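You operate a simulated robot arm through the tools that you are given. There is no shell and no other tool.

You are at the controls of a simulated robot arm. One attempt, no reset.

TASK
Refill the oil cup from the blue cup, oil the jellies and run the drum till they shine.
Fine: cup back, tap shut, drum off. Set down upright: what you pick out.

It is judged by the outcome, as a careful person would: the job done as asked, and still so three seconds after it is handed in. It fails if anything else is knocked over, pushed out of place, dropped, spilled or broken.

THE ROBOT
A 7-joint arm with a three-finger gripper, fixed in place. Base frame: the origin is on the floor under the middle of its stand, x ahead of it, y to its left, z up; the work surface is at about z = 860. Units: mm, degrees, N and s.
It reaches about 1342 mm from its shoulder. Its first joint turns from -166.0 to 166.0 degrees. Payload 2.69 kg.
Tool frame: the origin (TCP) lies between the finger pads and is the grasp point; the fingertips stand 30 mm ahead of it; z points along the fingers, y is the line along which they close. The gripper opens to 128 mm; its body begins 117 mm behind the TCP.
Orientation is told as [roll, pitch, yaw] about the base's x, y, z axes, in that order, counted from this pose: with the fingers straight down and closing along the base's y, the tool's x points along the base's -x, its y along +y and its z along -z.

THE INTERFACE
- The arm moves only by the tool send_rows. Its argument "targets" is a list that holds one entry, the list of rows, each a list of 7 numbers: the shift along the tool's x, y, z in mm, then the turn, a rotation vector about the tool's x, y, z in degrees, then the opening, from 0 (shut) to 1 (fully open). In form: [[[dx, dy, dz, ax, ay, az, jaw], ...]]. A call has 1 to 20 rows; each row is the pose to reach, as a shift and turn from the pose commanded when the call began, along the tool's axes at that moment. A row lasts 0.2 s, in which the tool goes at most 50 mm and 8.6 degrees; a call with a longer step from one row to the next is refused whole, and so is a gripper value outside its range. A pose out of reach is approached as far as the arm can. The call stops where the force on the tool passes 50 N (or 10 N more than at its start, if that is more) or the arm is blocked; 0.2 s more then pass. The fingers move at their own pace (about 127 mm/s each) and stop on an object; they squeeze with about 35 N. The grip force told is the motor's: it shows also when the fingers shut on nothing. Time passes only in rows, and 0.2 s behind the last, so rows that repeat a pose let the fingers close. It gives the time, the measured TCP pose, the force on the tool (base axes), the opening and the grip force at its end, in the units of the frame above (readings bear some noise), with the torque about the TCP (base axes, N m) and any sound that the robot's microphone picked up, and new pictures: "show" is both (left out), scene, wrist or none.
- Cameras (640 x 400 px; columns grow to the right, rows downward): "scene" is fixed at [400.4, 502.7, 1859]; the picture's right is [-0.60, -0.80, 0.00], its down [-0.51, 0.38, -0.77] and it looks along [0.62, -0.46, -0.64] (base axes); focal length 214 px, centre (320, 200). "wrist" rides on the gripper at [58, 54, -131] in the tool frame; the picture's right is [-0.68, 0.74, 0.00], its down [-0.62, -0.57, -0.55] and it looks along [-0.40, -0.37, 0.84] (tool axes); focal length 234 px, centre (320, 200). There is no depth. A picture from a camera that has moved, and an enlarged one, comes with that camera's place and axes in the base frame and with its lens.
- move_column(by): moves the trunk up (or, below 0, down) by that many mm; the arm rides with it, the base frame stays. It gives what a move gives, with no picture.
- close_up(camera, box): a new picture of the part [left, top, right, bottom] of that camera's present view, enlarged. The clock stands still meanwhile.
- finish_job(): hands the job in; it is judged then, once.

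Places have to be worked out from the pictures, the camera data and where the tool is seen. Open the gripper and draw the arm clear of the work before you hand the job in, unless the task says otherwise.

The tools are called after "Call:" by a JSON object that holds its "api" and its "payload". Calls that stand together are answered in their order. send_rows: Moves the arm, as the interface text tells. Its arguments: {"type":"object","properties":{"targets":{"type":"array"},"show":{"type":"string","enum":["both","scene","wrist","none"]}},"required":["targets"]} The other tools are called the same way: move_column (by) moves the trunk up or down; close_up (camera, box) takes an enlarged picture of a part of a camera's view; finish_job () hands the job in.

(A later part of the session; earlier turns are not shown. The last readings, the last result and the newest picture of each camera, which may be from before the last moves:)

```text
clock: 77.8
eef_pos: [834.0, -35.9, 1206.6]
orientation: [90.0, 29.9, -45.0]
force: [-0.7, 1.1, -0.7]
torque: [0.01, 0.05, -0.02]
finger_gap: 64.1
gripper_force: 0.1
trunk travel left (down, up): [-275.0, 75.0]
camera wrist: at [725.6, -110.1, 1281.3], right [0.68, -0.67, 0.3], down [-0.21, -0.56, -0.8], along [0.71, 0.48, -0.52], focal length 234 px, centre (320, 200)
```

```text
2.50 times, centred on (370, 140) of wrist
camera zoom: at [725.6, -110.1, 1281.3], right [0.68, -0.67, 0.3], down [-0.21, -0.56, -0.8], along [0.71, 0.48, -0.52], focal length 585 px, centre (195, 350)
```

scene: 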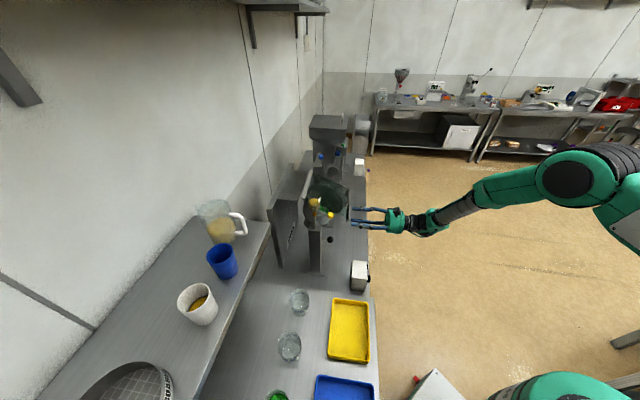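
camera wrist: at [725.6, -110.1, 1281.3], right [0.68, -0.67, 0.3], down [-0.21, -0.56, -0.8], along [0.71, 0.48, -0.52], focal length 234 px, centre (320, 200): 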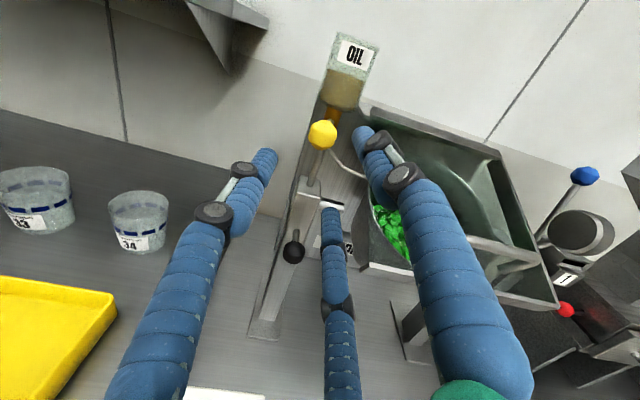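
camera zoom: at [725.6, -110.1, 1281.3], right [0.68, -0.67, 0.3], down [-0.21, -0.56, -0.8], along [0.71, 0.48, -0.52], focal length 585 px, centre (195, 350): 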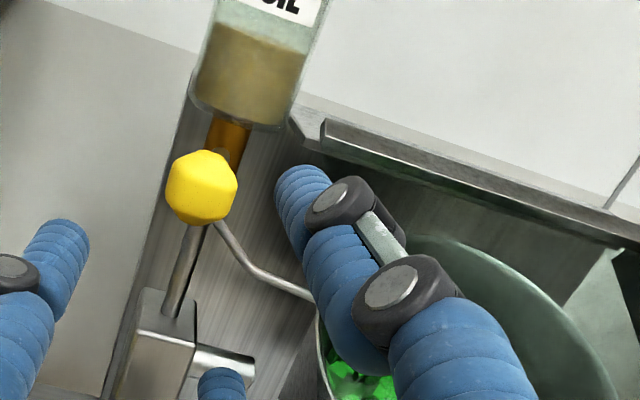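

I shift the gripper left to clear the wrist view of the spout and let about 3 s pass to compare the level again.

Call:
{"api": "send_rows", "payload": {"targets": [[[25, 0, 0, 0, 0, 0, 0.5], [50, 0, 0, 0, 0, 0, 0.5], [75, 0, 0, 0, 0, 0, 0.5], [100, 0, 0, 0, 0, 0, 0.5], [100, 0, 0, 0, 0, 0, 0.5], [100, 0, 0, 0, 0, 0, 0.5], [100, 0, 0, 0, 0, 0, 0.5], [100, 0, 0, 0, 0, 0, 0.5], [100, 0, 0, 0, 0, 0, 0.5], [100, 0, 0, 0, 0, 0, 0.5], [100, 0, 0, 0, 0, 0, 0.5], [100, 0, 0, 0, 0, 0, 0.5]]]}}

Call:
{"api": "close_up", "payload": {"camera": "scene", "box": [305, 190, 345, 225]}}

Call:
{"api": "close_up", "payload": {"camera": "wrist", "box": [320, 80, 520, 260]}}

```text
clock: 80.4
eef_pos: [771.7, 27.1, 1255.7]
orientation: [90.0, 30.0, -45.0]
force: [-0.2, -0.1, 0.0]
torque: [-0.01, -0.03, -0.02]
finger_gap: 64.0
gripper_force: 0.1
trunk travel left (down, up): [-275.0, 75.0]
camera wrist: at [664.4, -48.7, 1330.9], right [0.67, -0.67, 0.3], down [-0.21, -0.56, -0.8], along [0.71, 0.48, -0.52], focal length 234 px, centre (320, 200)
```

scene: 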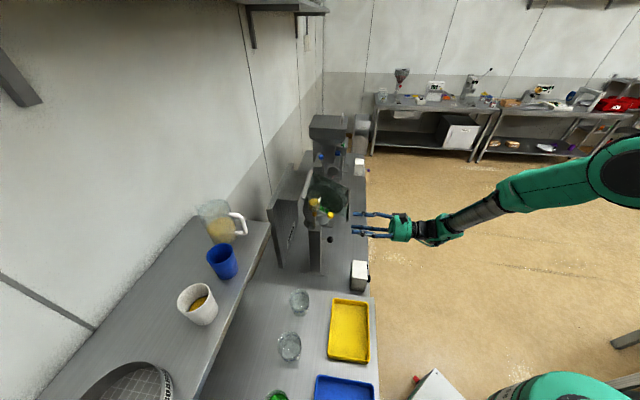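
wrist: 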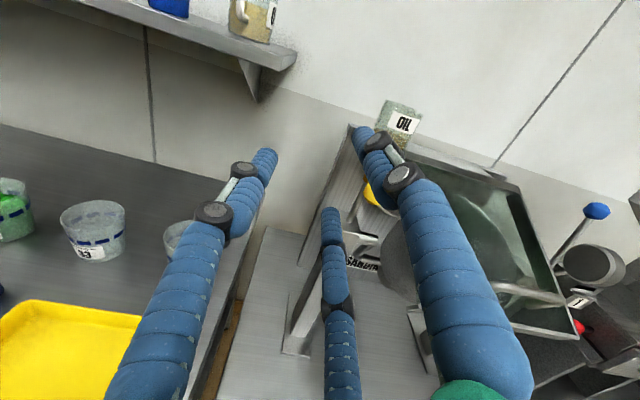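

```text
11.43 times, centred on (325, 208) of scene
camera zoom: at [400.4, 502.7, 1859.0], right [-0.6, -0.8, 0.0], down [-0.51, 0.38, -0.77], along [0.62, -0.46, -0.64], focal length 2451 px, centre (263, 114)
```

zoom: 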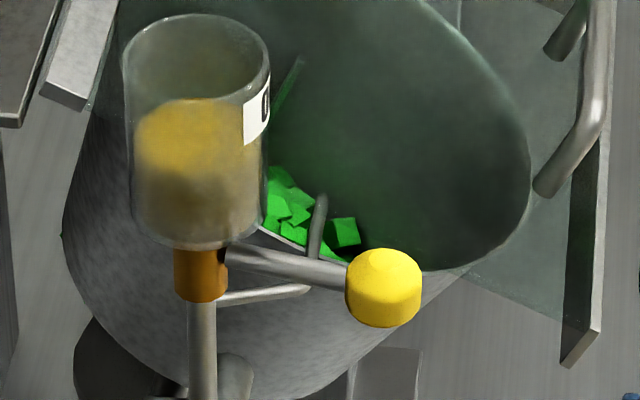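

```text
2.22 times, centred on (420, 170) of wrist
camera zoom: at [664.4, -48.7, 1330.9], right [0.67, -0.67, 0.3], down [-0.21, -0.56, -0.8], along [0.71, 0.48, -0.52], focal length 520 px, centre (98, 267)
```

zoom: 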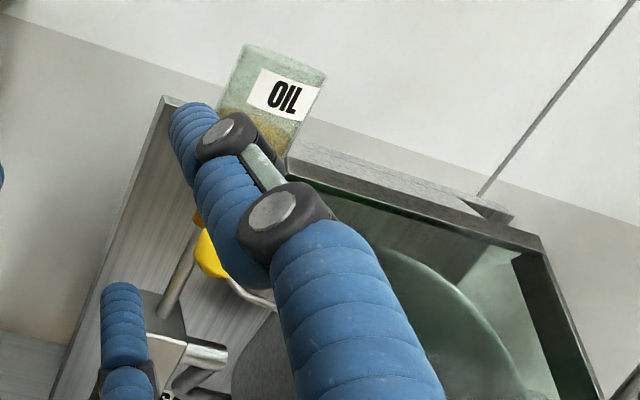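

The level falls slowly, about 0.5 mm/s, so oil is flowing through the tap. I move to a viewpoint in front of the drum to look at the spout end and the jellies through the guard.

Call:
{"api": "send_rows", "payload": {"targets": [[[0, 0, -45, 0, 0, 0, 0.5], [0, 0, -90, 0, 0, 0, 0.5], [-30, 3, -120, 0, 0, 0, 0.5], [-75, 8, -125, 0, 0, 0, 0.5], [-120, 12, -125, 0, 0, 0, 0.5], [-165, 17, -125, 0, 0, 0, 0.5], [-210, 21, -125, 0, 0, 0, 0.5], [-237.4, 23.9, -125, 0, 0, 0, 0.5], [-237.4, 23.9, -125, 0, 0, 0, 0.5]]]}}

Call:
{"api": "close_up", "payload": {"camera": "wrist", "box": [240, 60, 400, 220]}}

Call:
{"api": "close_up", "payload": {"camera": "scene", "box": [305, 190, 345, 225]}}

```text
clock: 82.4
eef_pos: [838.0, -216.4, 1157.7]
orientation: [90.1, 30.1, -45.0]
force: [-0.5, 0.2, 0.0]
torque: [0.02, 0.01, 0.04]
finger_gap: 64.2
gripper_force: 0.0
trunk travel left (down, up): [-275.0, 75.0]
camera wrist: at [730.5, -291.2, 1233.2], right [0.67, -0.67, 0.3], down [-0.21, -0.57, -0.8], along [0.71, 0.48, -0.52], focal length 234 px, centre (320, 200)
```

scene: 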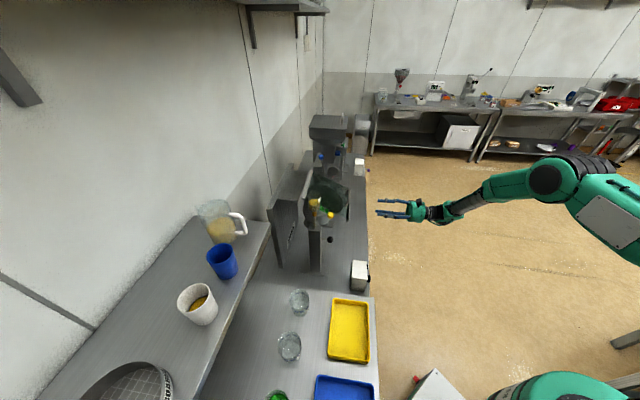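
wrist: 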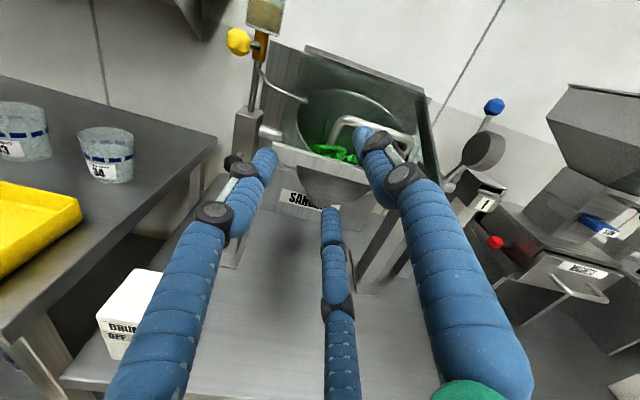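

```text
2.50 times, centred on (320, 140) of wrist
camera zoom: at [730.5, -291.2, 1233.2], right [0.67, -0.67, 0.3], down [-0.21, -0.57, -0.8], along [0.71, 0.48, -0.52], focal length 585 px, centre (320, 350)
```

zoom: 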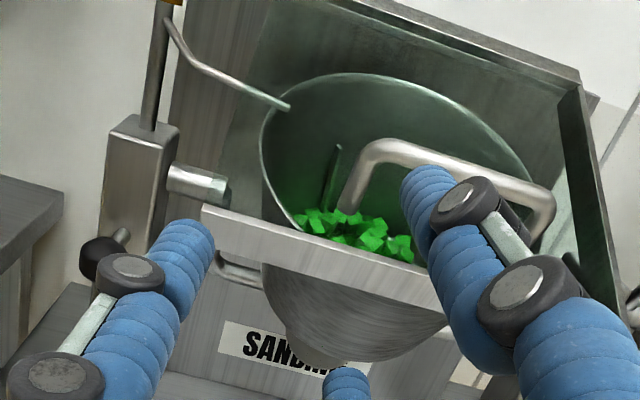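

```text
11.43 times, centred on (325, 208) of scene
camera zoom: at [400.4, 502.7, 1859.0], right [-0.6, -0.8, 0.0], down [-0.51, 0.38, -0.77], along [0.62, -0.46, -0.64], focal length 2451 px, centre (263, 114)
```

zoom: 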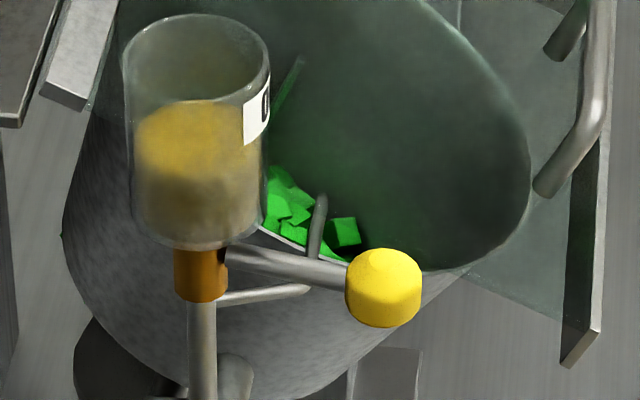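

From here I can see the spout tip just over the drum's rim. I zoom in further to look for a thin stream or drops, and at the jellies.

Call:
{"api": "close_up", "payload": {"camera": "wrist", "box": [290, 80, 350, 170]}}

Call:
{"api": "close_up", "payload": {"camera": "wrist", "box": [215, 0, 305, 110]}}

Call:
{"api": "close_up", "payload": {"camera": "scene", "box": [318, 198, 334, 214]}}

```text
4.44 times, centred on (320, 125) of wrist
camera zoom: at [730.5, -291.2, 1233.2], right [0.67, -0.67, 0.3], down [-0.21, -0.57, -0.8], along [0.71, 0.48, -0.52], focal length 1041 px, centre (320, 533)
```

zoom: 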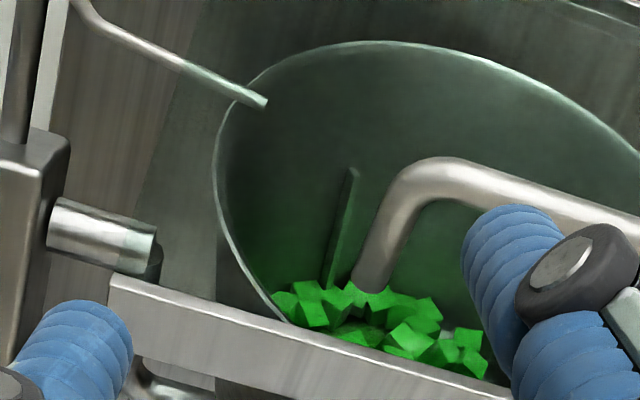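

```text
3.64 times, centred on (260, 55) of wrist
camera zoom: at [730.5, -291.2, 1233.2], right [0.67, -0.67, 0.3], down [-0.21, -0.57, -0.8], along [0.71, 0.48, -0.52], focal length 852 px, centre (538, 727)
```

zoom: 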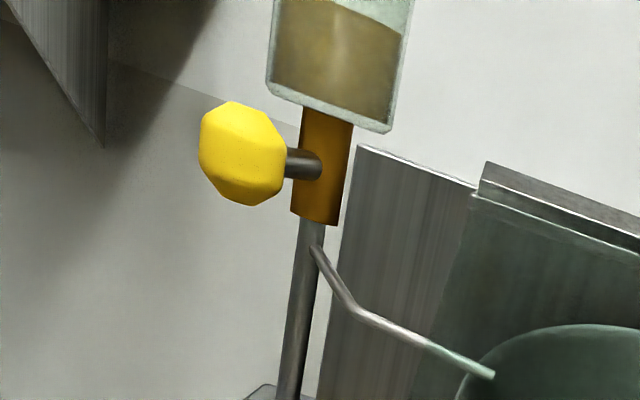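

```text
16.00 times, centred on (326, 206) of scene
camera zoom: at [400.4, 502.7, 1859.0], right [-0.6, -0.8, 0.0], down [-0.51, 0.38, -0.77], along [0.62, -0.46, -0.64], focal length 3432 px, centre (224, 104)
```

zoom: 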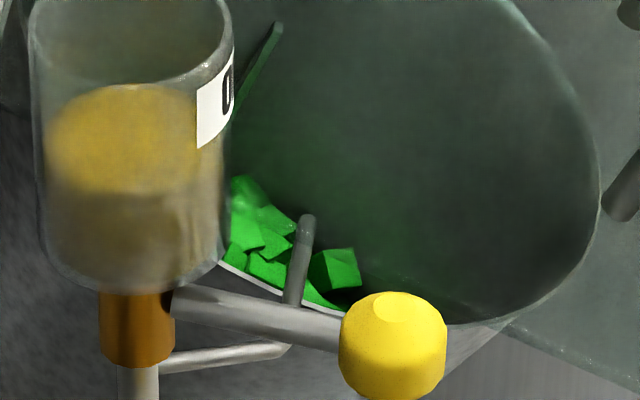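

No stream shows at the spout tip. I take a tighter picture of the oil level now and again after 3 s, to tell for sure if it falls.

Call:
{"api": "close_up", "payload": {"camera": "scene", "box": [308, 188, 328, 208]}}

Call:
{"api": "send_rows", "payload": {"targets": [[[0, 0, 0, 0, 0, 0, 0.5], [0, 0, 0, 0, 0, 0, 0.5], [0, 0, 0, 0, 0, 0, 0.5], [0, 0, 0, 0, 0, 0, 0.5], [0, 0, 0, 0, 0, 0, 0.5], [0, 0, 0, 0, 0, 0, 0.5], [0, 0, 0, 0, 0, 0, 0.5], [0, 0, 0, 0, 0, 0, 0.5], [0, 0, 0, 0, 0, 0, 0.5], [0, 0, 0, 0, 0, 0, 0.5], [0, 0, 0, 0, 0, 0, 0.5], [0, 0, 0, 0, 0, 0, 0.5], [0, 0, 0, 0, 0, 0, 0.5], [0, 0, 0, 0, 0, 0, 0.5]]], "show": "none"}}

Call:
{"api": "close_up", "payload": {"camera": "scene", "box": [308, 188, 328, 208]}}

Call:
{"api": "close_up", "payload": {"camera": "wrist", "box": [290, 80, 350, 170]}}

```text
16.00 times, centred on (318, 198) of scene
camera zoom: at [400.4, 502.7, 1859.0], right [-0.6, -0.8, 0.0], down [-0.51, 0.38, -0.77], along [0.62, -0.46, -0.64], focal length 3432 px, centre (352, 232)
```

zoom: 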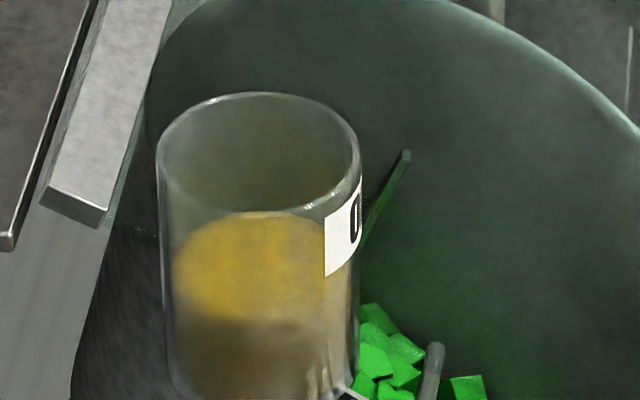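

```text
clock: 85.4
eef_pos: [837.8, -215.2, 1158.3]
orientation: [90.1, 30.0, -44.9]
force: [0.8, -1.2, 0.7]
torque: [-0.02, -0.02, -0.01]
finger_gap: 64.1
gripper_force: 0.1
trunk travel left (down, up): [-275.0, 75.0]
```

```text
16.00 times, centred on (318, 198) of scene
camera zoom: at [400.4, 502.7, 1859.0], right [-0.6, -0.8, 0.0], down [-0.51, 0.38, -0.77], along [0.62, -0.46, -0.64], focal length 3432 px, centre (352, 232)
```

zoom: 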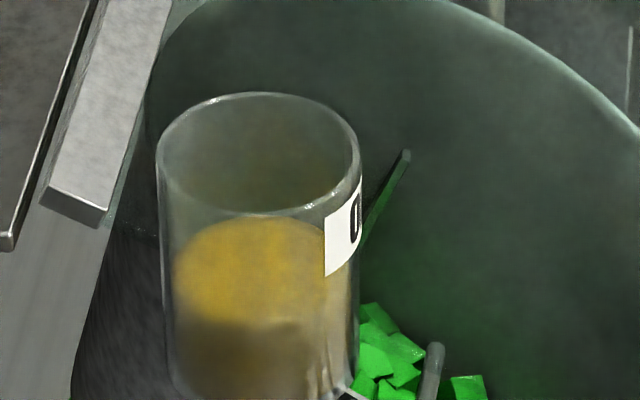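

```text
4.44 times, centred on (320, 125) of wrist
camera zoom: at [730.1, -290.7, 1233.2], right [0.67, -0.67, 0.3], down [-0.21, -0.56, -0.8], along [0.71, 0.48, -0.52], focal length 1041 px, centre (320, 533)
```

zoom: 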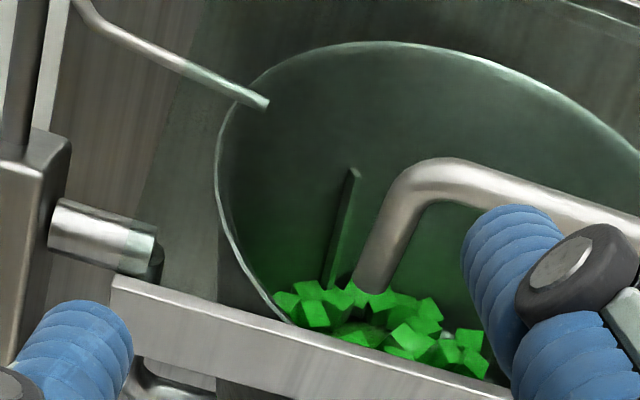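

The level dropped ~1.4 mm in 3 s, so oil is steadily dribbling in at roughly 0.9 ml/s, and about 15–20 ml has gone in. I return to the lever so I can shut it after a moderate dose; more can always be added later.

Call:
{"api": "send_rows", "payload": {"targets": [[[35, -6, 0, 0, 0, 0, 0.5], [70, -12, 0, 0, 0, 0, 0.5], [105, -18, 10, 0, 0, 0, 0.5], [137, -24, 30, 0, 0, 0, 0.5], [137, -24, 75, 0, 0, 0, 0.5], [137, -24, 115, 0, 0, 0, 0.5], [137, -24, 150, 0, 0, 0, 0.5], [137, -24, 150, 0, 0, 0, 0.5]]]}}

Call:
{"api": "close_up", "payload": {"camera": "wrist", "box": [240, 60, 400, 220]}}

```text
clock: 87.2
eef_pos: [852.2, -17.2, 1204.3]
orientation: [90.0, 30.0, -45.1]
force: [0.5, -0.5, -0.3]
torque: [0.02, 0.0, 0.0]
finger_gap: 64.2
gripper_force: 0.0
trunk travel left (down, up): [-275.0, 75.0]
camera wrist: at [744.0, -92.2, 1280.8], right [0.68, -0.67, 0.3], down [-0.21, -0.57, -0.8], along [0.71, 0.48, -0.52], focal length 234 px, centre (320, 200)
```

scene: 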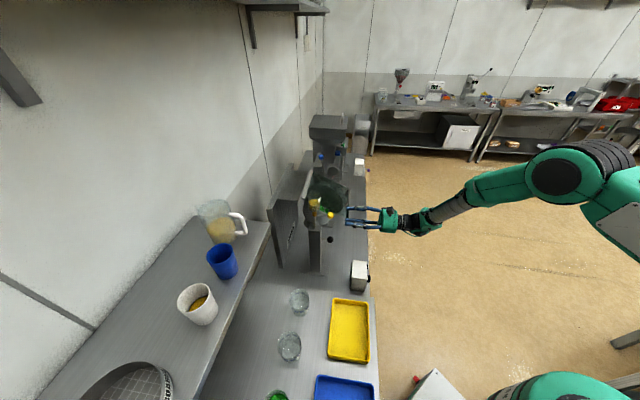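
wrist: 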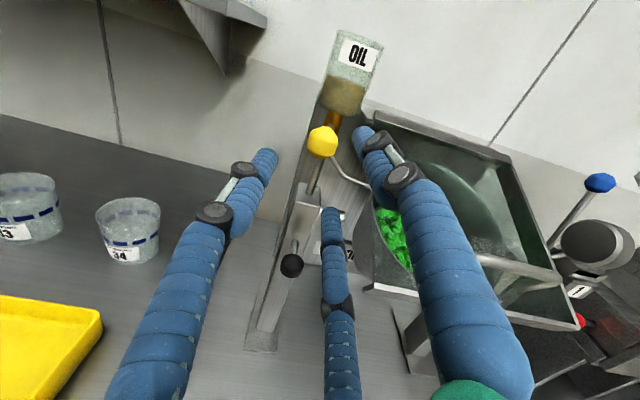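

```text
2.50 times, centred on (320, 140) of wrist
camera zoom: at [744.0, -92.2, 1280.8], right [0.68, -0.67, 0.3], down [-0.21, -0.57, -0.8], along [0.71, 0.48, -0.52], focal length 585 px, centre (320, 350)
```

zoom: 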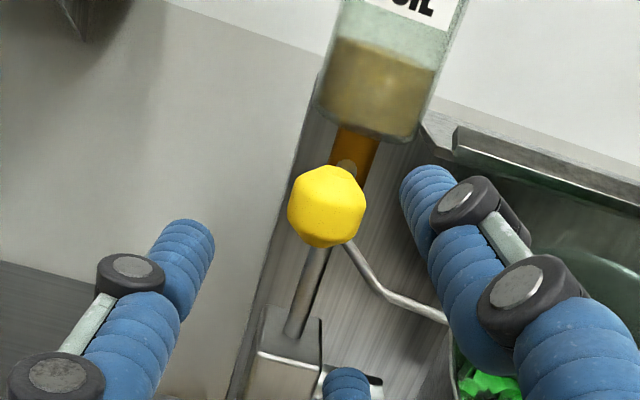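

The ball is at (617, 689) in bench coordinates, about 80° of swing. I advance with a 50 mm opening and grip it.

Call:
{"api": "send_rows", "payload": {"targets": [[[-2, 2, 10, 0, 0, 0, 0.4], [-2, 2, 35, 0, 0, 0, 0.4], [-2, 2, 60, 0, 0, 0, 0.4], [-2, 2, 82, 0, 0, 0, 0.4], [-2, 2, 95, 0, 0, 0, 0.4], [-2, 2, 95, 0, 0, 0, 0.25], [-2, 2, 95, 0, 0, 0, 0.1], [-2, 2, 95, 0, 0, 0, 0.1]]]}}

Call:
{"api": "close_up", "payload": {"camera": "wrist", "box": [240, 80, 440, 260]}}

```text
clock: 89.0
eef_pos: [920.7, 48.8, 1205.2]
orientation: [89.8, 30.0, -45.0]
force: [1.1, 1.8, -6.4]
torque: [0.02, 0.0, 0.1]
finger_gap: 27.8
gripper_force: 45.0
trunk travel left (down, up): [-275.0, 75.0]
camera wrist: at [812.6, -26.8, 1280.6], right [0.68, -0.67, 0.3], down [-0.21, -0.57, -0.8], along [0.71, 0.48, -0.52], focal length 234 px, centre (320, 200)
```

scene: 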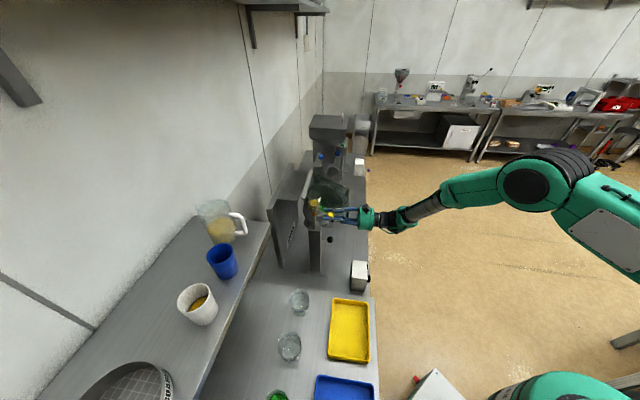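
wrist: 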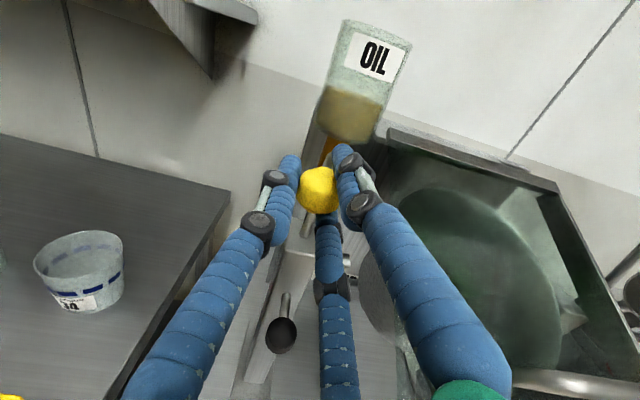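

```text
2.22 times, centred on (340, 170) of wrist
camera zoom: at [812.6, -26.8, 1280.6], right [0.68, -0.67, 0.3], down [-0.21, -0.57, -0.8], along [0.71, 0.48, -0.52], focal length 520 px, centre (276, 267)
```

zoom: 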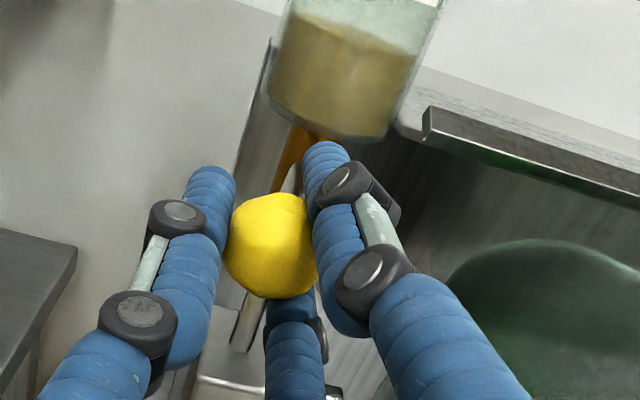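

It is gripped with almost no side load. I swing the lever back along the fitted arc (pivot e1≈629.5, e2≈761, radius 74.5 mm), first to about 44°.

Call:
{"api": "send_rows", "payload": {"targets": [[[6.8, -3.95, 1.8, 0, 0, 0, 0.1], [13.2, -7.65, 4.3, 0, 0, 0, 0.1], [19.4, -11.2, 7.6, 0, 0, 0, 0.1], [25.2, -14.55, 11.6, 0, 0, 0, 0.1], [30.6, -17.65, 16.3, 0, 0, 0, 0.1], [35.5, -20.5, 21.6, 0, 0, 0, 0.1]]], "show": "none"}}

Call:
{"api": "close_up", "payload": {"camera": "scene", "box": [295, 185, 355, 235]}}

```text
clock: 90.4
eef_pos: [907.0, 92.9, 1205.2]
orientation: [89.9, 30.1, -44.9]
force: [15.8, -10.8, -8.5]
torque: [-0.16, 0.12, -0.81]
finger_gap: 27.6
gripper_force: 44.8
trunk travel left (down, up): [-275.0, 75.0]
```

```text
8.00 times, centred on (325, 210) of scene
camera zoom: at [400.4, 502.7, 1859.0], right [-0.6, -0.8, 0.0], down [-0.51, 0.38, -0.77], along [0.62, -0.46, -0.64], focal length 1716 px, centre (280, 120)
```

zoom: 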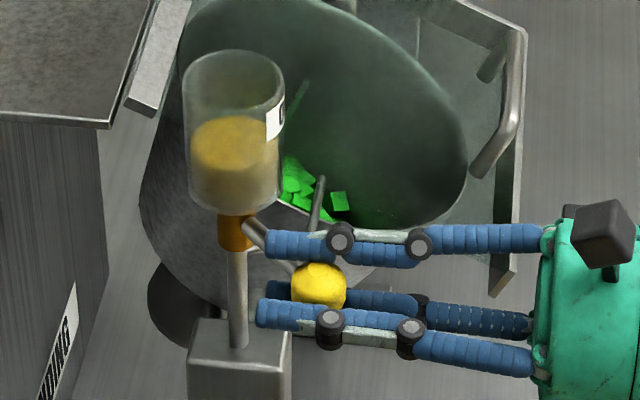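

The lever follows well, with a modest force. I continue the arc to the shut stop.

Call:
{"api": "send_rows", "payload": {"targets": [[[4.4, -2.55, 5.9, 0, 0, 0, 0.1], [8.3, -4.8, 12.3, 0, 0, 0, 0.1], [11.6, -6.7, 19.1, 0, 0, 0, 0.1], [14.2, -8.2, 26.3, 0, 0, 0, 0.1], [16.2, -9.35, 33.8, 0, 0, 0, 0.1], [17.5, -10.1, 41.4, 0, 0, 0, 0.1], [18.1, -10.45, 49.2, 0, 0, 0, 0.1], [18.1, -10.45, 53, 0, 0, 0, 0.1], [18.1, -10.45, 53, 0, 0, 0, 0.1]]]}}

Call:
{"api": "close_up", "payload": {"camera": "scene", "box": [295, 185, 355, 235]}}

Call:
{"api": "close_up", "payload": {"camera": "wrist", "box": [240, 80, 440, 260]}}

```text
clock: 92.4
eef_pos: [930.2, 143.6, 1205.7]
orientation: [89.8, 30.2, -45.0]
force: [12.8, -11.1, -12.0]
torque: [0.09, -0.11, 0.13]
finger_gap: 28.9
gripper_force: 45.2
trunk travel left (down, up): [-275.0, 75.0]
camera wrist: at [822.9, 68.7, 1280.6], right [0.68, -0.67, 0.3], down [-0.21, -0.56, -0.8], along [0.71, 0.48, -0.52], focal length 234 px, centre (320, 200)
```

scene: 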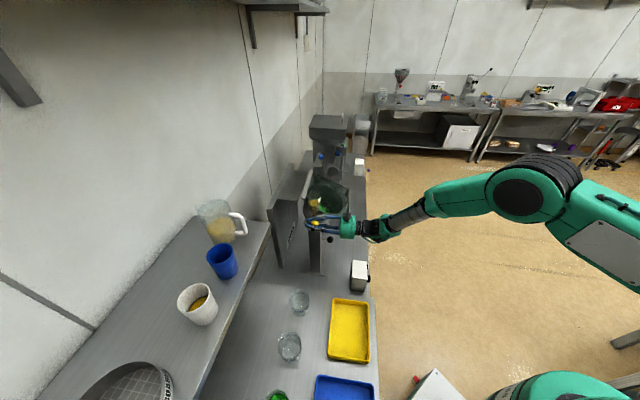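
wrist: 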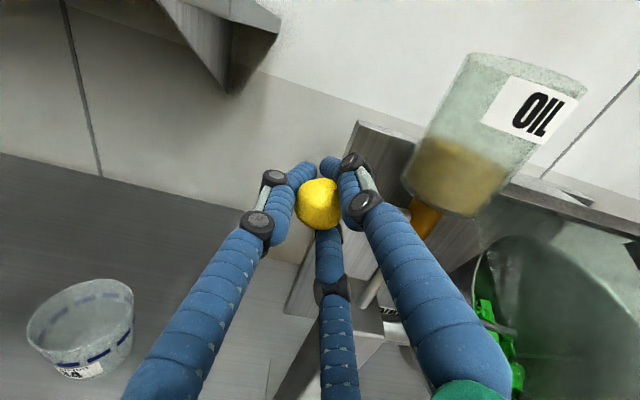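

```text
8.00 times, centred on (325, 210) of scene
camera zoom: at [400.4, 502.7, 1859.0], right [-0.6, -0.8, 0.0], down [-0.51, 0.38, -0.77], along [0.62, -0.46, -0.64], focal length 1716 px, centre (280, 120)
```

zoom: 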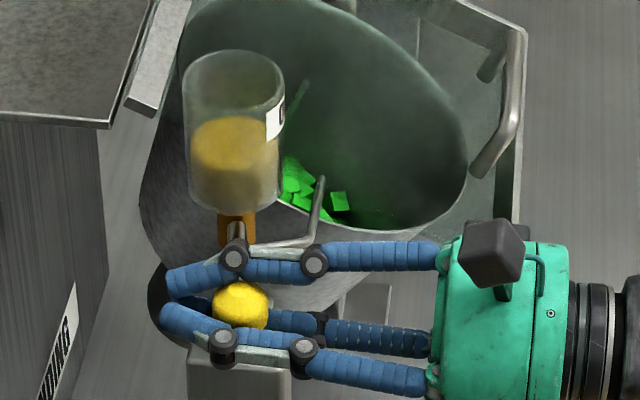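

```text
2.22 times, centred on (340, 170) of wrist
camera zoom: at [822.9, 68.7, 1280.6], right [0.68, -0.67, 0.3], down [-0.21, -0.56, -0.8], along [0.71, 0.48, -0.52], focal length 520 px, centre (276, 267)
```

zoom: 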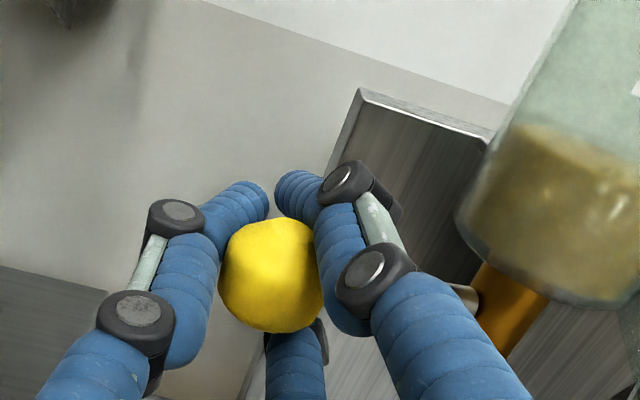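

The grip slid over the ball, which now sits at about 11° of swing and about 15 mm short of shut. I open, back off, close the fingers to a fist, and will push the ball the rest of the way toward the wall.

Call:
{"api": "send_rows", "payload": {"targets": [[[0, 0, 0, 0, 0, 0, 0.4], [0, 0, 0, 0, 0, 0, 0.4], [0, 0, -20, 0, 0, 0, 0.4], [0, 0, -50, 0, 0, 0, 0.4], [0, 0, -80, 0, 0, 0, 0.4], [0, 0, -95, 0, 0, 0, 0.2], [0, 0, -95, 0, 0, 0, 0], [0, 0, -95, 0, 0, 0, 0], [0, 0, -95, 0, 0, 0, 0]]]}}

Call:
{"api": "close_up", "payload": {"camera": "wrist", "box": [240, 60, 440, 240]}}

Call:
{"api": "close_up", "payload": {"camera": "scene", "box": [295, 185, 355, 235]}}

```text
clock: 94.4
eef_pos: [862.2, 77.3, 1206.6]
orientation: [90.1, 30.0, -44.9]
force: [0.6, -0.3, -0.6]
torque: [-0.05, -0.03, 0.01]
finger_gap: 2.0
gripper_force: 30.9
trunk travel left (down, up): [-275.0, 75.0]
camera wrist: at [754.4, 1.6, 1281.7], right [0.67, -0.67, 0.3], down [-0.21, -0.56, -0.8], along [0.71, 0.48, -0.52], focal length 234 px, centre (320, 200)
```

scene: 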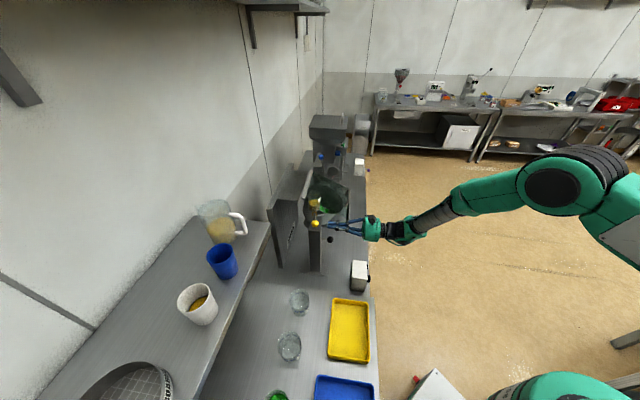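
wrist: 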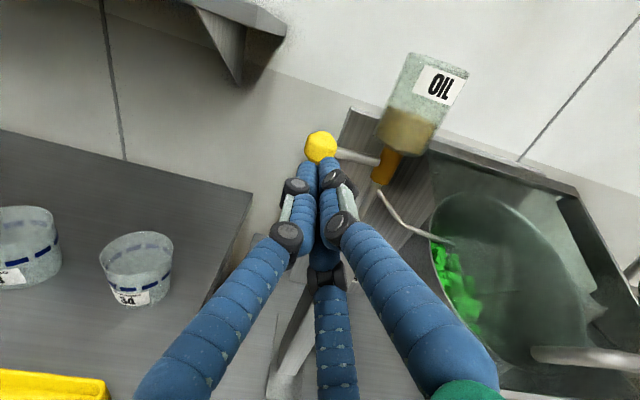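

```text
2.22 times, centred on (340, 150) of wrist
camera zoom: at [754.4, 1.6, 1281.7], right [0.67, -0.67, 0.3], down [-0.21, -0.56, -0.8], along [0.71, 0.48, -0.52], focal length 520 px, centre (276, 311)
```

zoom: 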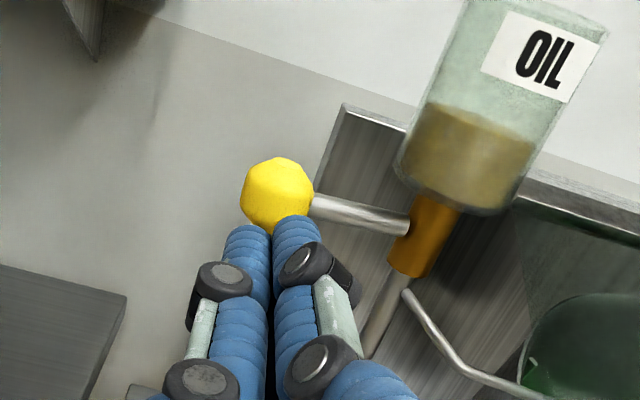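

```text
8.00 times, centred on (325, 210) of scene
camera zoom: at [400.4, 502.7, 1859.0], right [-0.6, -0.8, 0.0], down [-0.51, 0.38, -0.77], along [0.62, -0.46, -0.64], focal length 1716 px, centre (280, 120)
```

zoom: 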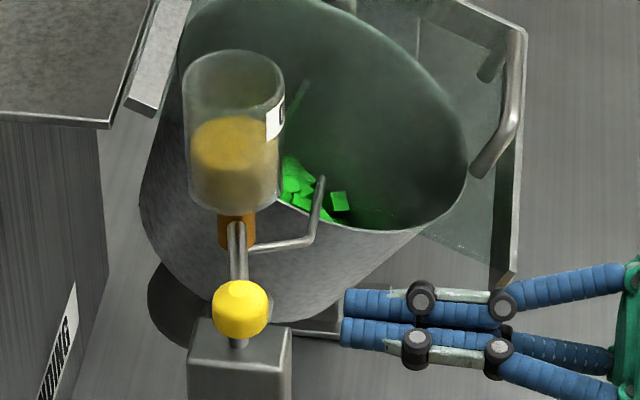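

The lever is about 8° from shut. I push the ball toward the wall with the closed fingertips, slowing near the end.

Call:
{"api": "send_rows", "payload": {"targets": [[[-0.5, 0, 15, 0, 0, 0, 0], [-0.5, 0, 30, 0, 0, 0, 0], [-0.5, 0, 38, 0, 0, 0, 0], [-0.5, 0, 43, 0, 0, 0, 0], [-0.5, 0, 47, 0, 0, 0, 0], [-0.5, 0, 50, 0, 0, 0, 0], [-0.5, 0, 52, 0, 0, 0, 0], [-0.5, 0, 52, 0, 0, 0, 0]]]}}

Call:
{"api": "close_up", "payload": {"camera": "scene", "box": [295, 185, 355, 235]}}

```text
clock: 96.2
eef_pos: [899.8, 114.4, 1205.7]
orientation: [90.1, 29.9, -45.0]
force: [0.1, -0.6, 0.3]
torque: [0.01, -0.01, 0.03]
finger_gap: 2.1
gripper_force: 30.5
trunk travel left (down, up): [-275.0, 75.0]
camera wrist: at [791.2, 38.4, 1281.7], right [0.67, -0.67, 0.3], down [-0.21, -0.57, -0.8], along [0.71, 0.47, -0.52], focal length 234 px, centre (320, 200)
```

scene: 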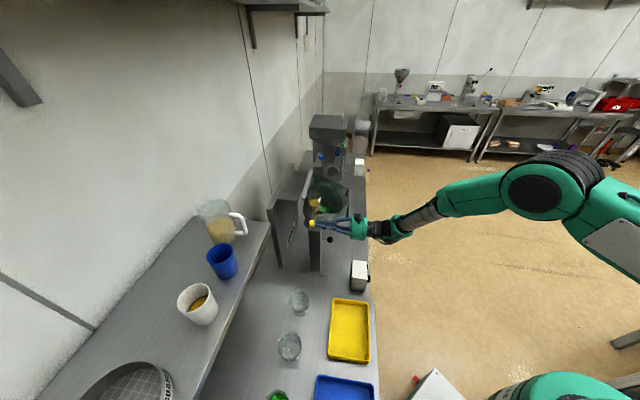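
wrist: 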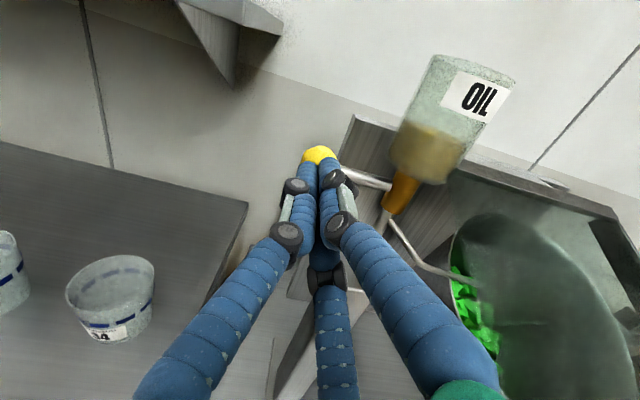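

```text
8.00 times, centred on (325, 210) of scene
camera zoom: at [400.4, 502.7, 1859.0], right [-0.6, -0.8, 0.0], down [-0.51, 0.38, -0.77], along [0.62, -0.46, -0.64], focal length 1716 px, centre (280, 120)
```

zoom: 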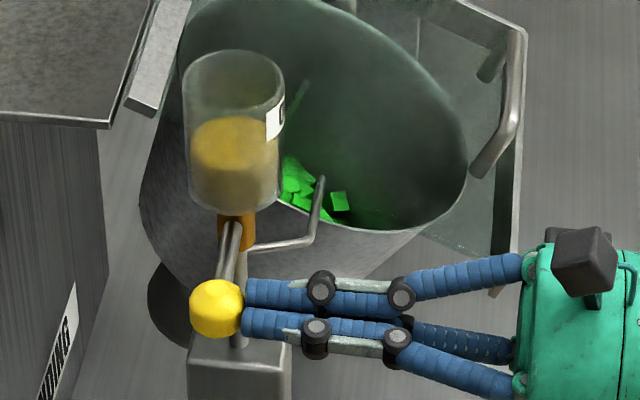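

The ball is within a couple of millimetres of its original shut position, with no resistance yet. I push on in 1.5 mm steps to meet the stop.

Call:
{"api": "send_rows", "payload": {"targets": [[[0, 0, 1.5, 0, 0, 0, 0], [0, 0, 3, 0, 0, 0, 0], [0, 0, 4.5, 0, 0, 0, 0], [0, 0, 5.5, 0, 0, 0, 0]]], "show": "none"}}

Call:
{"api": "close_up", "payload": {"camera": "scene", "box": [295, 185, 355, 235]}}

```text
clock: 97.2
eef_pos: [901.4, 115.4, 1206.3]
orientation: [90.0, 30.1, -45.0]
force: [-28.7, -22.4, -1.2]
torque: [-0.21, -0.14, 0.12]
finger_gap: 5.8
gripper_force: 31.0
trunk travel left (down, up): [-275.0, 75.0]
```

```text
8.00 times, centred on (325, 210) of scene
camera zoom: at [400.4, 502.7, 1859.0], right [-0.6, -0.8, 0.0], down [-0.51, 0.38, -0.77], along [0.62, -0.46, -0.64], focal length 1716 px, centre (280, 120)
```

zoom: 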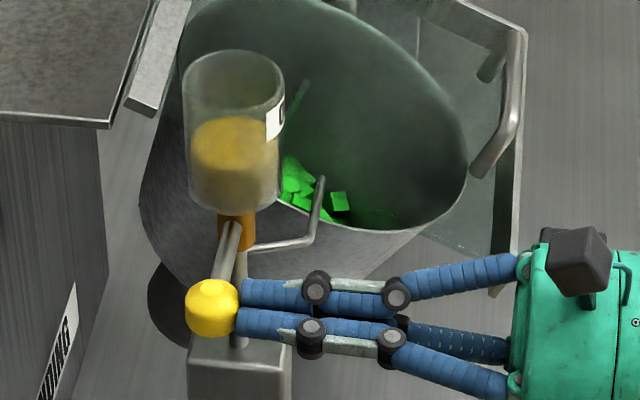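

The stop is reached with 36 N and the ball is back at its original shut position. I back away and go down to the DRUM knob, which I place at e1≈575, e2≈453–477, z≈802, stopping well in front of it.

Call:
{"api": "send_rows", "payload": {"targets": [[[0, 0, -10, 0, 0, 0, 0], [0, 0, -40, 0, 0, 0, 0], [0, 0, -85, 0, 0, 0, 0], [0, 0, -130, 0, 0, 0, 0.3], [0, 0, -175, 0, 0, 0, 0.55], [0, 0, -220, 0, 0, 0, 0.55], [0, 0, -265, 0, 0, 0, 0.55], [0, 0, -305, 0, 0, 0, 0.55], [0, 0, -339, 0, 0, 0, 0.55], [-22, -34, -339, 0, 0, -3, 0.55], [-44, -68, -339, 0, 0, -6, 0.55], [-66, -102, -339, 0, 0, -9, 0.55], [-87, -136, -339, 0, 0, -12, 0.55], [-109, -170, -339, 0, 0, -15, 0.55], [-131, -204, -339, 0, 0, -18, 0.55], [-153, -238, -339, 0, 0, -21, 0.55], [-175, -272, -339, 0, 0, -24, 0.55], [-197, -306, -339, 0, 0, -27, 0.55], [-218.5, -340.4, -339, 0, 0, -30, 0.55], [-218.5, -340.4, -339, 0, 0, -30, 0.55]]]}}

Call:
{"api": "close_up", "payload": {"camera": "wrist", "box": [200, 80, 440, 280]}}

Call:
{"api": "close_up", "payload": {"camera": "scene", "box": [308, 188, 328, 208]}}

Call:
{"api": "close_up", "payload": {"camera": "scene", "box": [295, 185, 355, 235]}}

```text
clock: 101.4
eef_pos: [675.9, -135.7, 802.1]
orientation: [90.0, 0.0, -44.9]
force: [0.5, -0.3, -0.1]
torque: [0.02, 0.0, 0.04]
finger_gap: 70.5
gripper_force: 0.0
trunk travel left (down, up): [-275.0, 75.0]
camera wrist: at [544.7, -186.9, 855.3], right [0.48, -0.48, 0.74], down [0.05, -0.82, -0.57], along [0.88, 0.31, -0.37], focal length 234 px, centre (320, 200)
```

scene: 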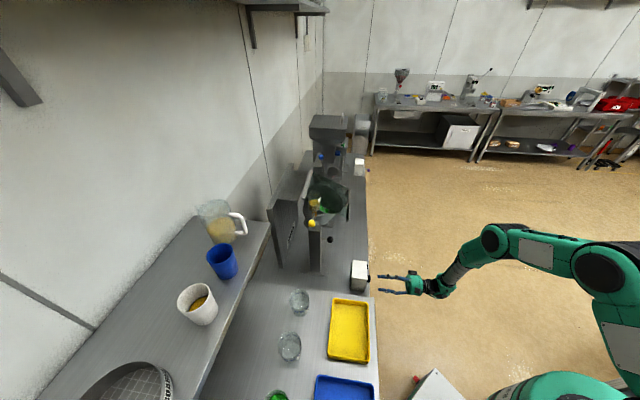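
wrist: 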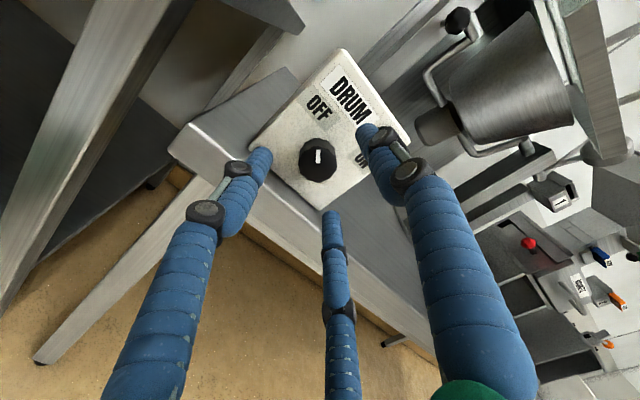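

```text
2.00 times, centred on (320, 180) of wrist
camera zoom: at [544.7, -186.9, 855.3], right [0.48, -0.48, 0.74], down [0.05, -0.82, -0.57], along [0.88, 0.31, -0.37], focal length 468 px, centre (320, 240)
```

zoom: 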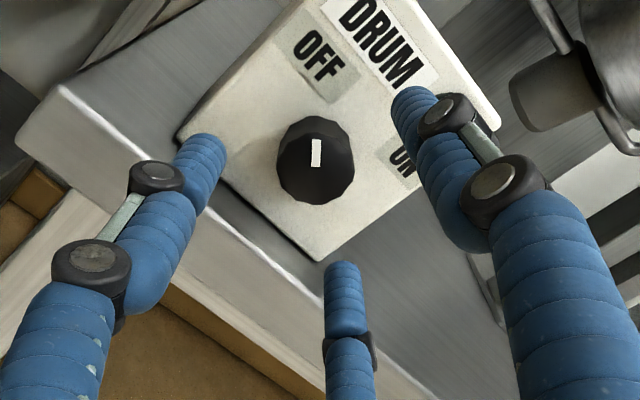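

```text
16.00 times, centred on (318, 198) of scene
camera zoom: at [400.4, 502.7, 1859.0], right [-0.6, -0.8, 0.0], down [-0.51, 0.38, -0.77], along [0.62, -0.46, -0.64], focal length 3432 px, centre (352, 232)
```

zoom: 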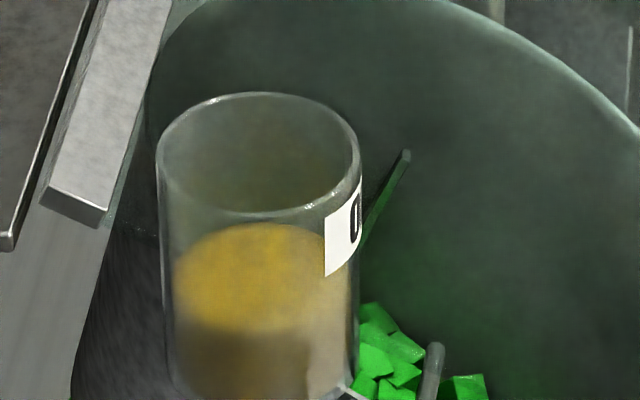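

```text
8.00 times, centred on (325, 210) of scene
camera zoom: at [400.4, 502.7, 1859.0], right [-0.6, -0.8, 0.0], down [-0.51, 0.38, -0.77], along [0.62, -0.46, -0.64], focal length 1716 px, centre (280, 120)
```

zoom: 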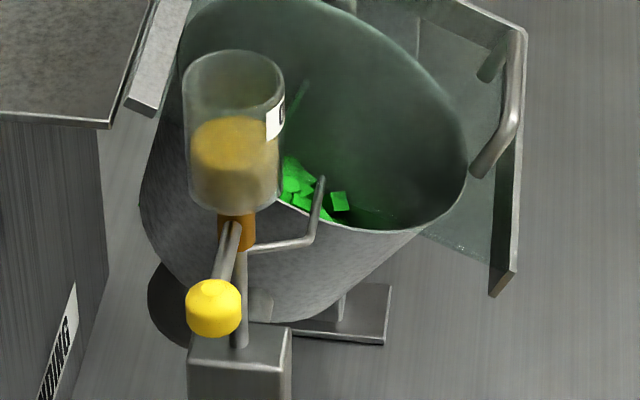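

The oil level has stayed steady since the tap was shut: a total drop of about 10 mm, or roughly 18 ml dosed. The DRUM knob is now straight ahead; I zoom in to centre on it.

Call:
{"api": "close_up", "payload": {"camera": "wrist", "box": [280, 120, 360, 200]}}

Call:
{"api": "close_up", "payload": {"camera": "scene", "box": [335, 245, 425, 305]}}

```text
5.00 times, centred on (320, 160) of wrist
camera zoom: at [544.7, -186.9, 855.3], right [0.48, -0.48, 0.74], down [0.05, -0.82, -0.57], along [0.88, 0.31, -0.37], focal length 1171 px, centre (320, 400)
```

zoom: 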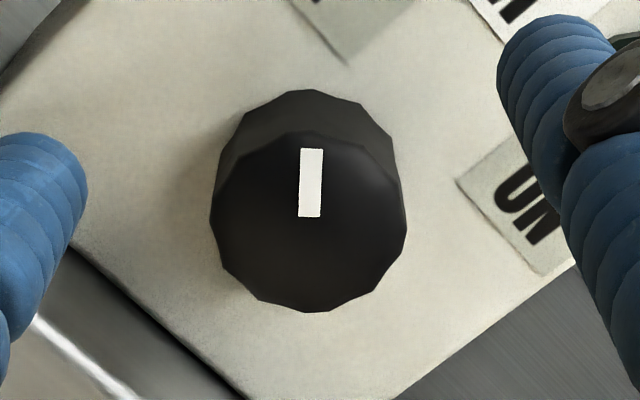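

```text
6.67 times, centred on (380, 275) of scene
camera zoom: at [400.4, 502.7, 1859.0], right [-0.6, -0.8, 0.0], down [-0.51, 0.38, -0.77], along [0.62, -0.46, -0.64], focal length 1430 px, centre (-80, -300)
```

zoom: 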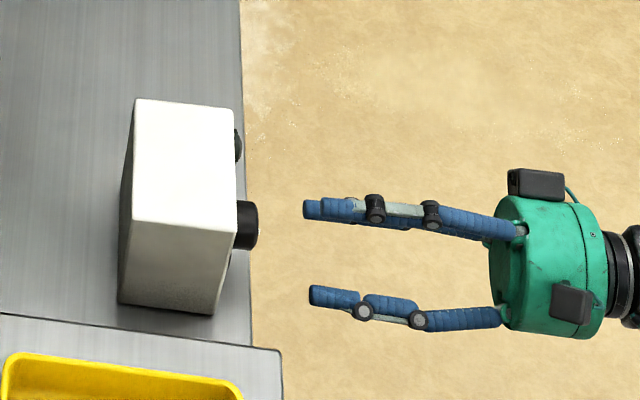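

The knob axis is at e1≈580, z≈794, with its front face at e2≈452 and about 36 mm across; the mark points to OFF. I centre on it and advance to just in front, to re-check the centring.

Call:
{"api": "send_rows", "payload": {"targets": [[[-3, -4, 5, 0, 0, 0, 0.5], [-6.4, -8.3, 15, 0, 0, 0, 0.5], [-6.4, -8.3, 28, 0, 0, 0, 0.5], [-6.4, -8.3, 35, 0, 0, 0, 0.5], [-6.4, -8.3, 35, 0, 0, 0, 0.5]]]}}

Call:
{"api": "close_up", "payload": {"camera": "wrist", "box": [260, 110, 380, 230]}}

Call:
{"api": "close_up", "payload": {"camera": "scene", "box": [345, 255, 405, 305]}}

```text
clock: 102.6
eef_pos: [708.4, -115.0, 793.5]
orientation: [90.1, 0.0, -45.0]
force: [1.0, -0.1, -0.7]
torque: [0.01, 0.0, 0.03]
finger_gap: 63.8
gripper_force: 0.0
trunk travel left (down, up): [-275.0, 75.0]
camera wrist: at [574.6, -166.6, 847.0], right [0.48, -0.48, 0.74], down [0.05, -0.82, -0.57], along [0.88, 0.31, -0.37], focal length 234 px, centre (320, 200)
```

scene: 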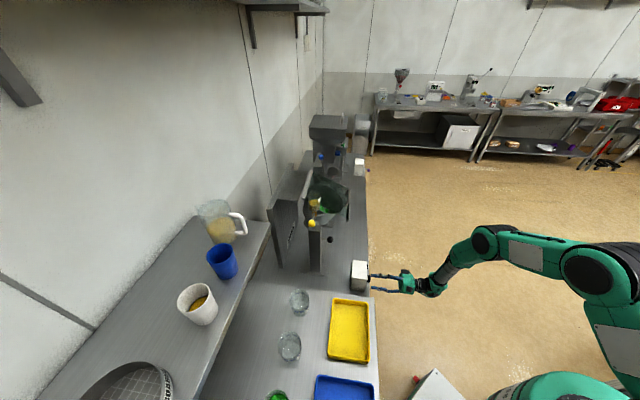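
wrist: 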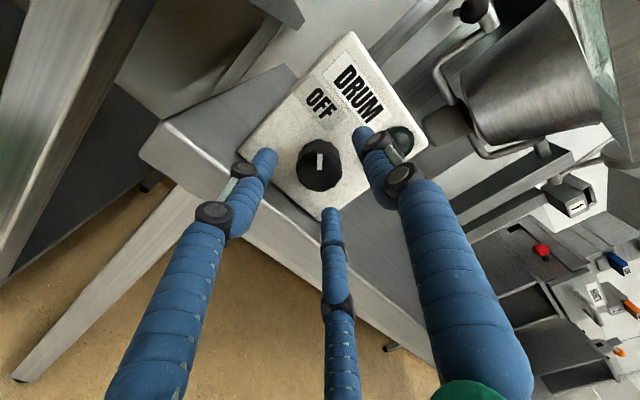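

```text
3.33 times, centred on (320, 170) of wrist
camera zoom: at [574.6, -166.6, 847.0], right [0.48, -0.48, 0.74], down [0.05, -0.82, -0.57], along [0.88, 0.31, -0.37], focal length 781 px, centre (320, 300)
```

zoom: 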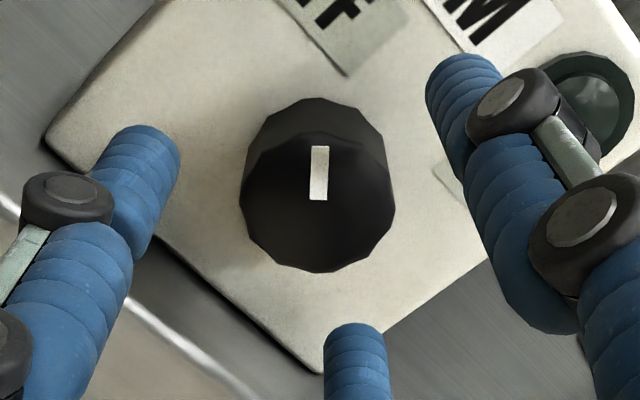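

```text
8.00 times, centred on (375, 280) of scene
camera zoom: at [400.4, 502.7, 1859.0], right [-0.6, -0.8, 0.0], down [-0.51, 0.38, -0.77], along [0.62, -0.46, -0.64], focal length 1716 px, centre (-120, -440)
```

zoom: 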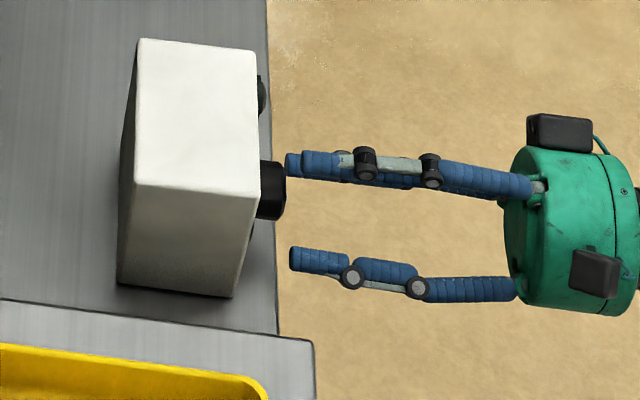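

The centring is exact (317, 203 observed against 318, 203 expected). I advance 22 mm so the fingertips reach around the knob without touching the box, and close.

Call:
{"api": "send_rows", "payload": {"targets": [[[0, 0, 8, 0, 0, 0, 0.5], [0, 0, 16, 0, 0, 0, 0.5], [0, 0, 22, 0, 0, 0, 0.5], [0, 0, 22, 0, 0, 0, 0.35], [0, 0, 22, 0, 0, 0, 0.2], [0, 0, 22, 0, 0, 0, 0.1], [0, 0, 22, 0, 0, 0, 0.1]]]}}

Call:
{"api": "close_up", "payload": {"camera": "wrist", "box": [250, 100, 390, 240]}}

```text
clock: 104.2
eef_pos: [724.6, -102.9, 793.9]
orientation: [89.9, -0.1, -45.2]
force: [20.9, -27.1, -19.5]
torque: [-0.61, 0.52, -0.89]
finger_gap: 40.0
gripper_force: 20.4
trunk travel left (down, up): [-275.0, 75.0]
camera wrist: at [591.7, -152.9, 846.3], right [0.48, -0.48, 0.74], down [0.04, -0.82, -0.57], along [0.88, 0.3, -0.37], focal length 234 px, centre (320, 200)
```

scene: 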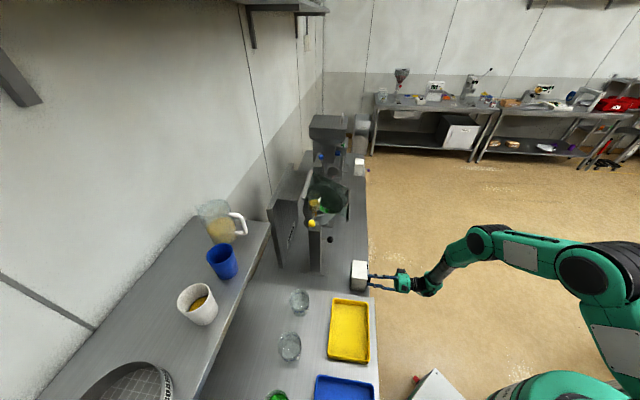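
wrist: 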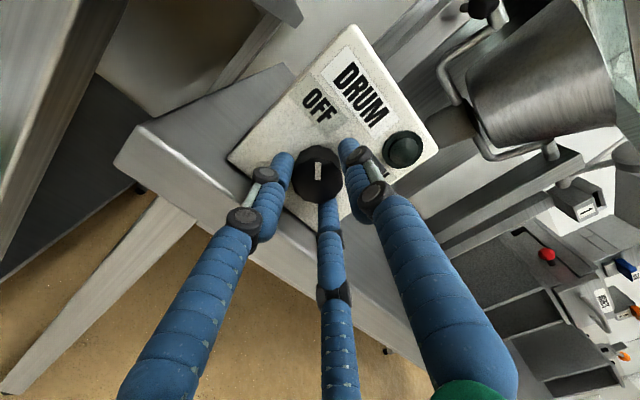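

```text
2.86 times, centred on (320, 170) of wrist
camera zoom: at [591.7, -152.9, 846.3], right [0.48, -0.48, 0.74], down [0.04, -0.82, -0.57], along [0.88, 0.3, -0.37], focal length 669 px, centre (320, 286)
```

zoom: 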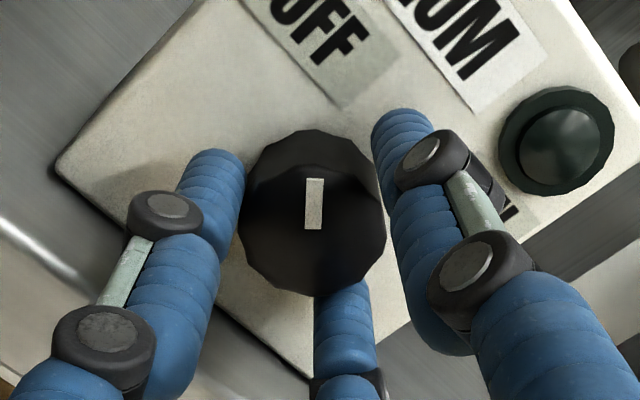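

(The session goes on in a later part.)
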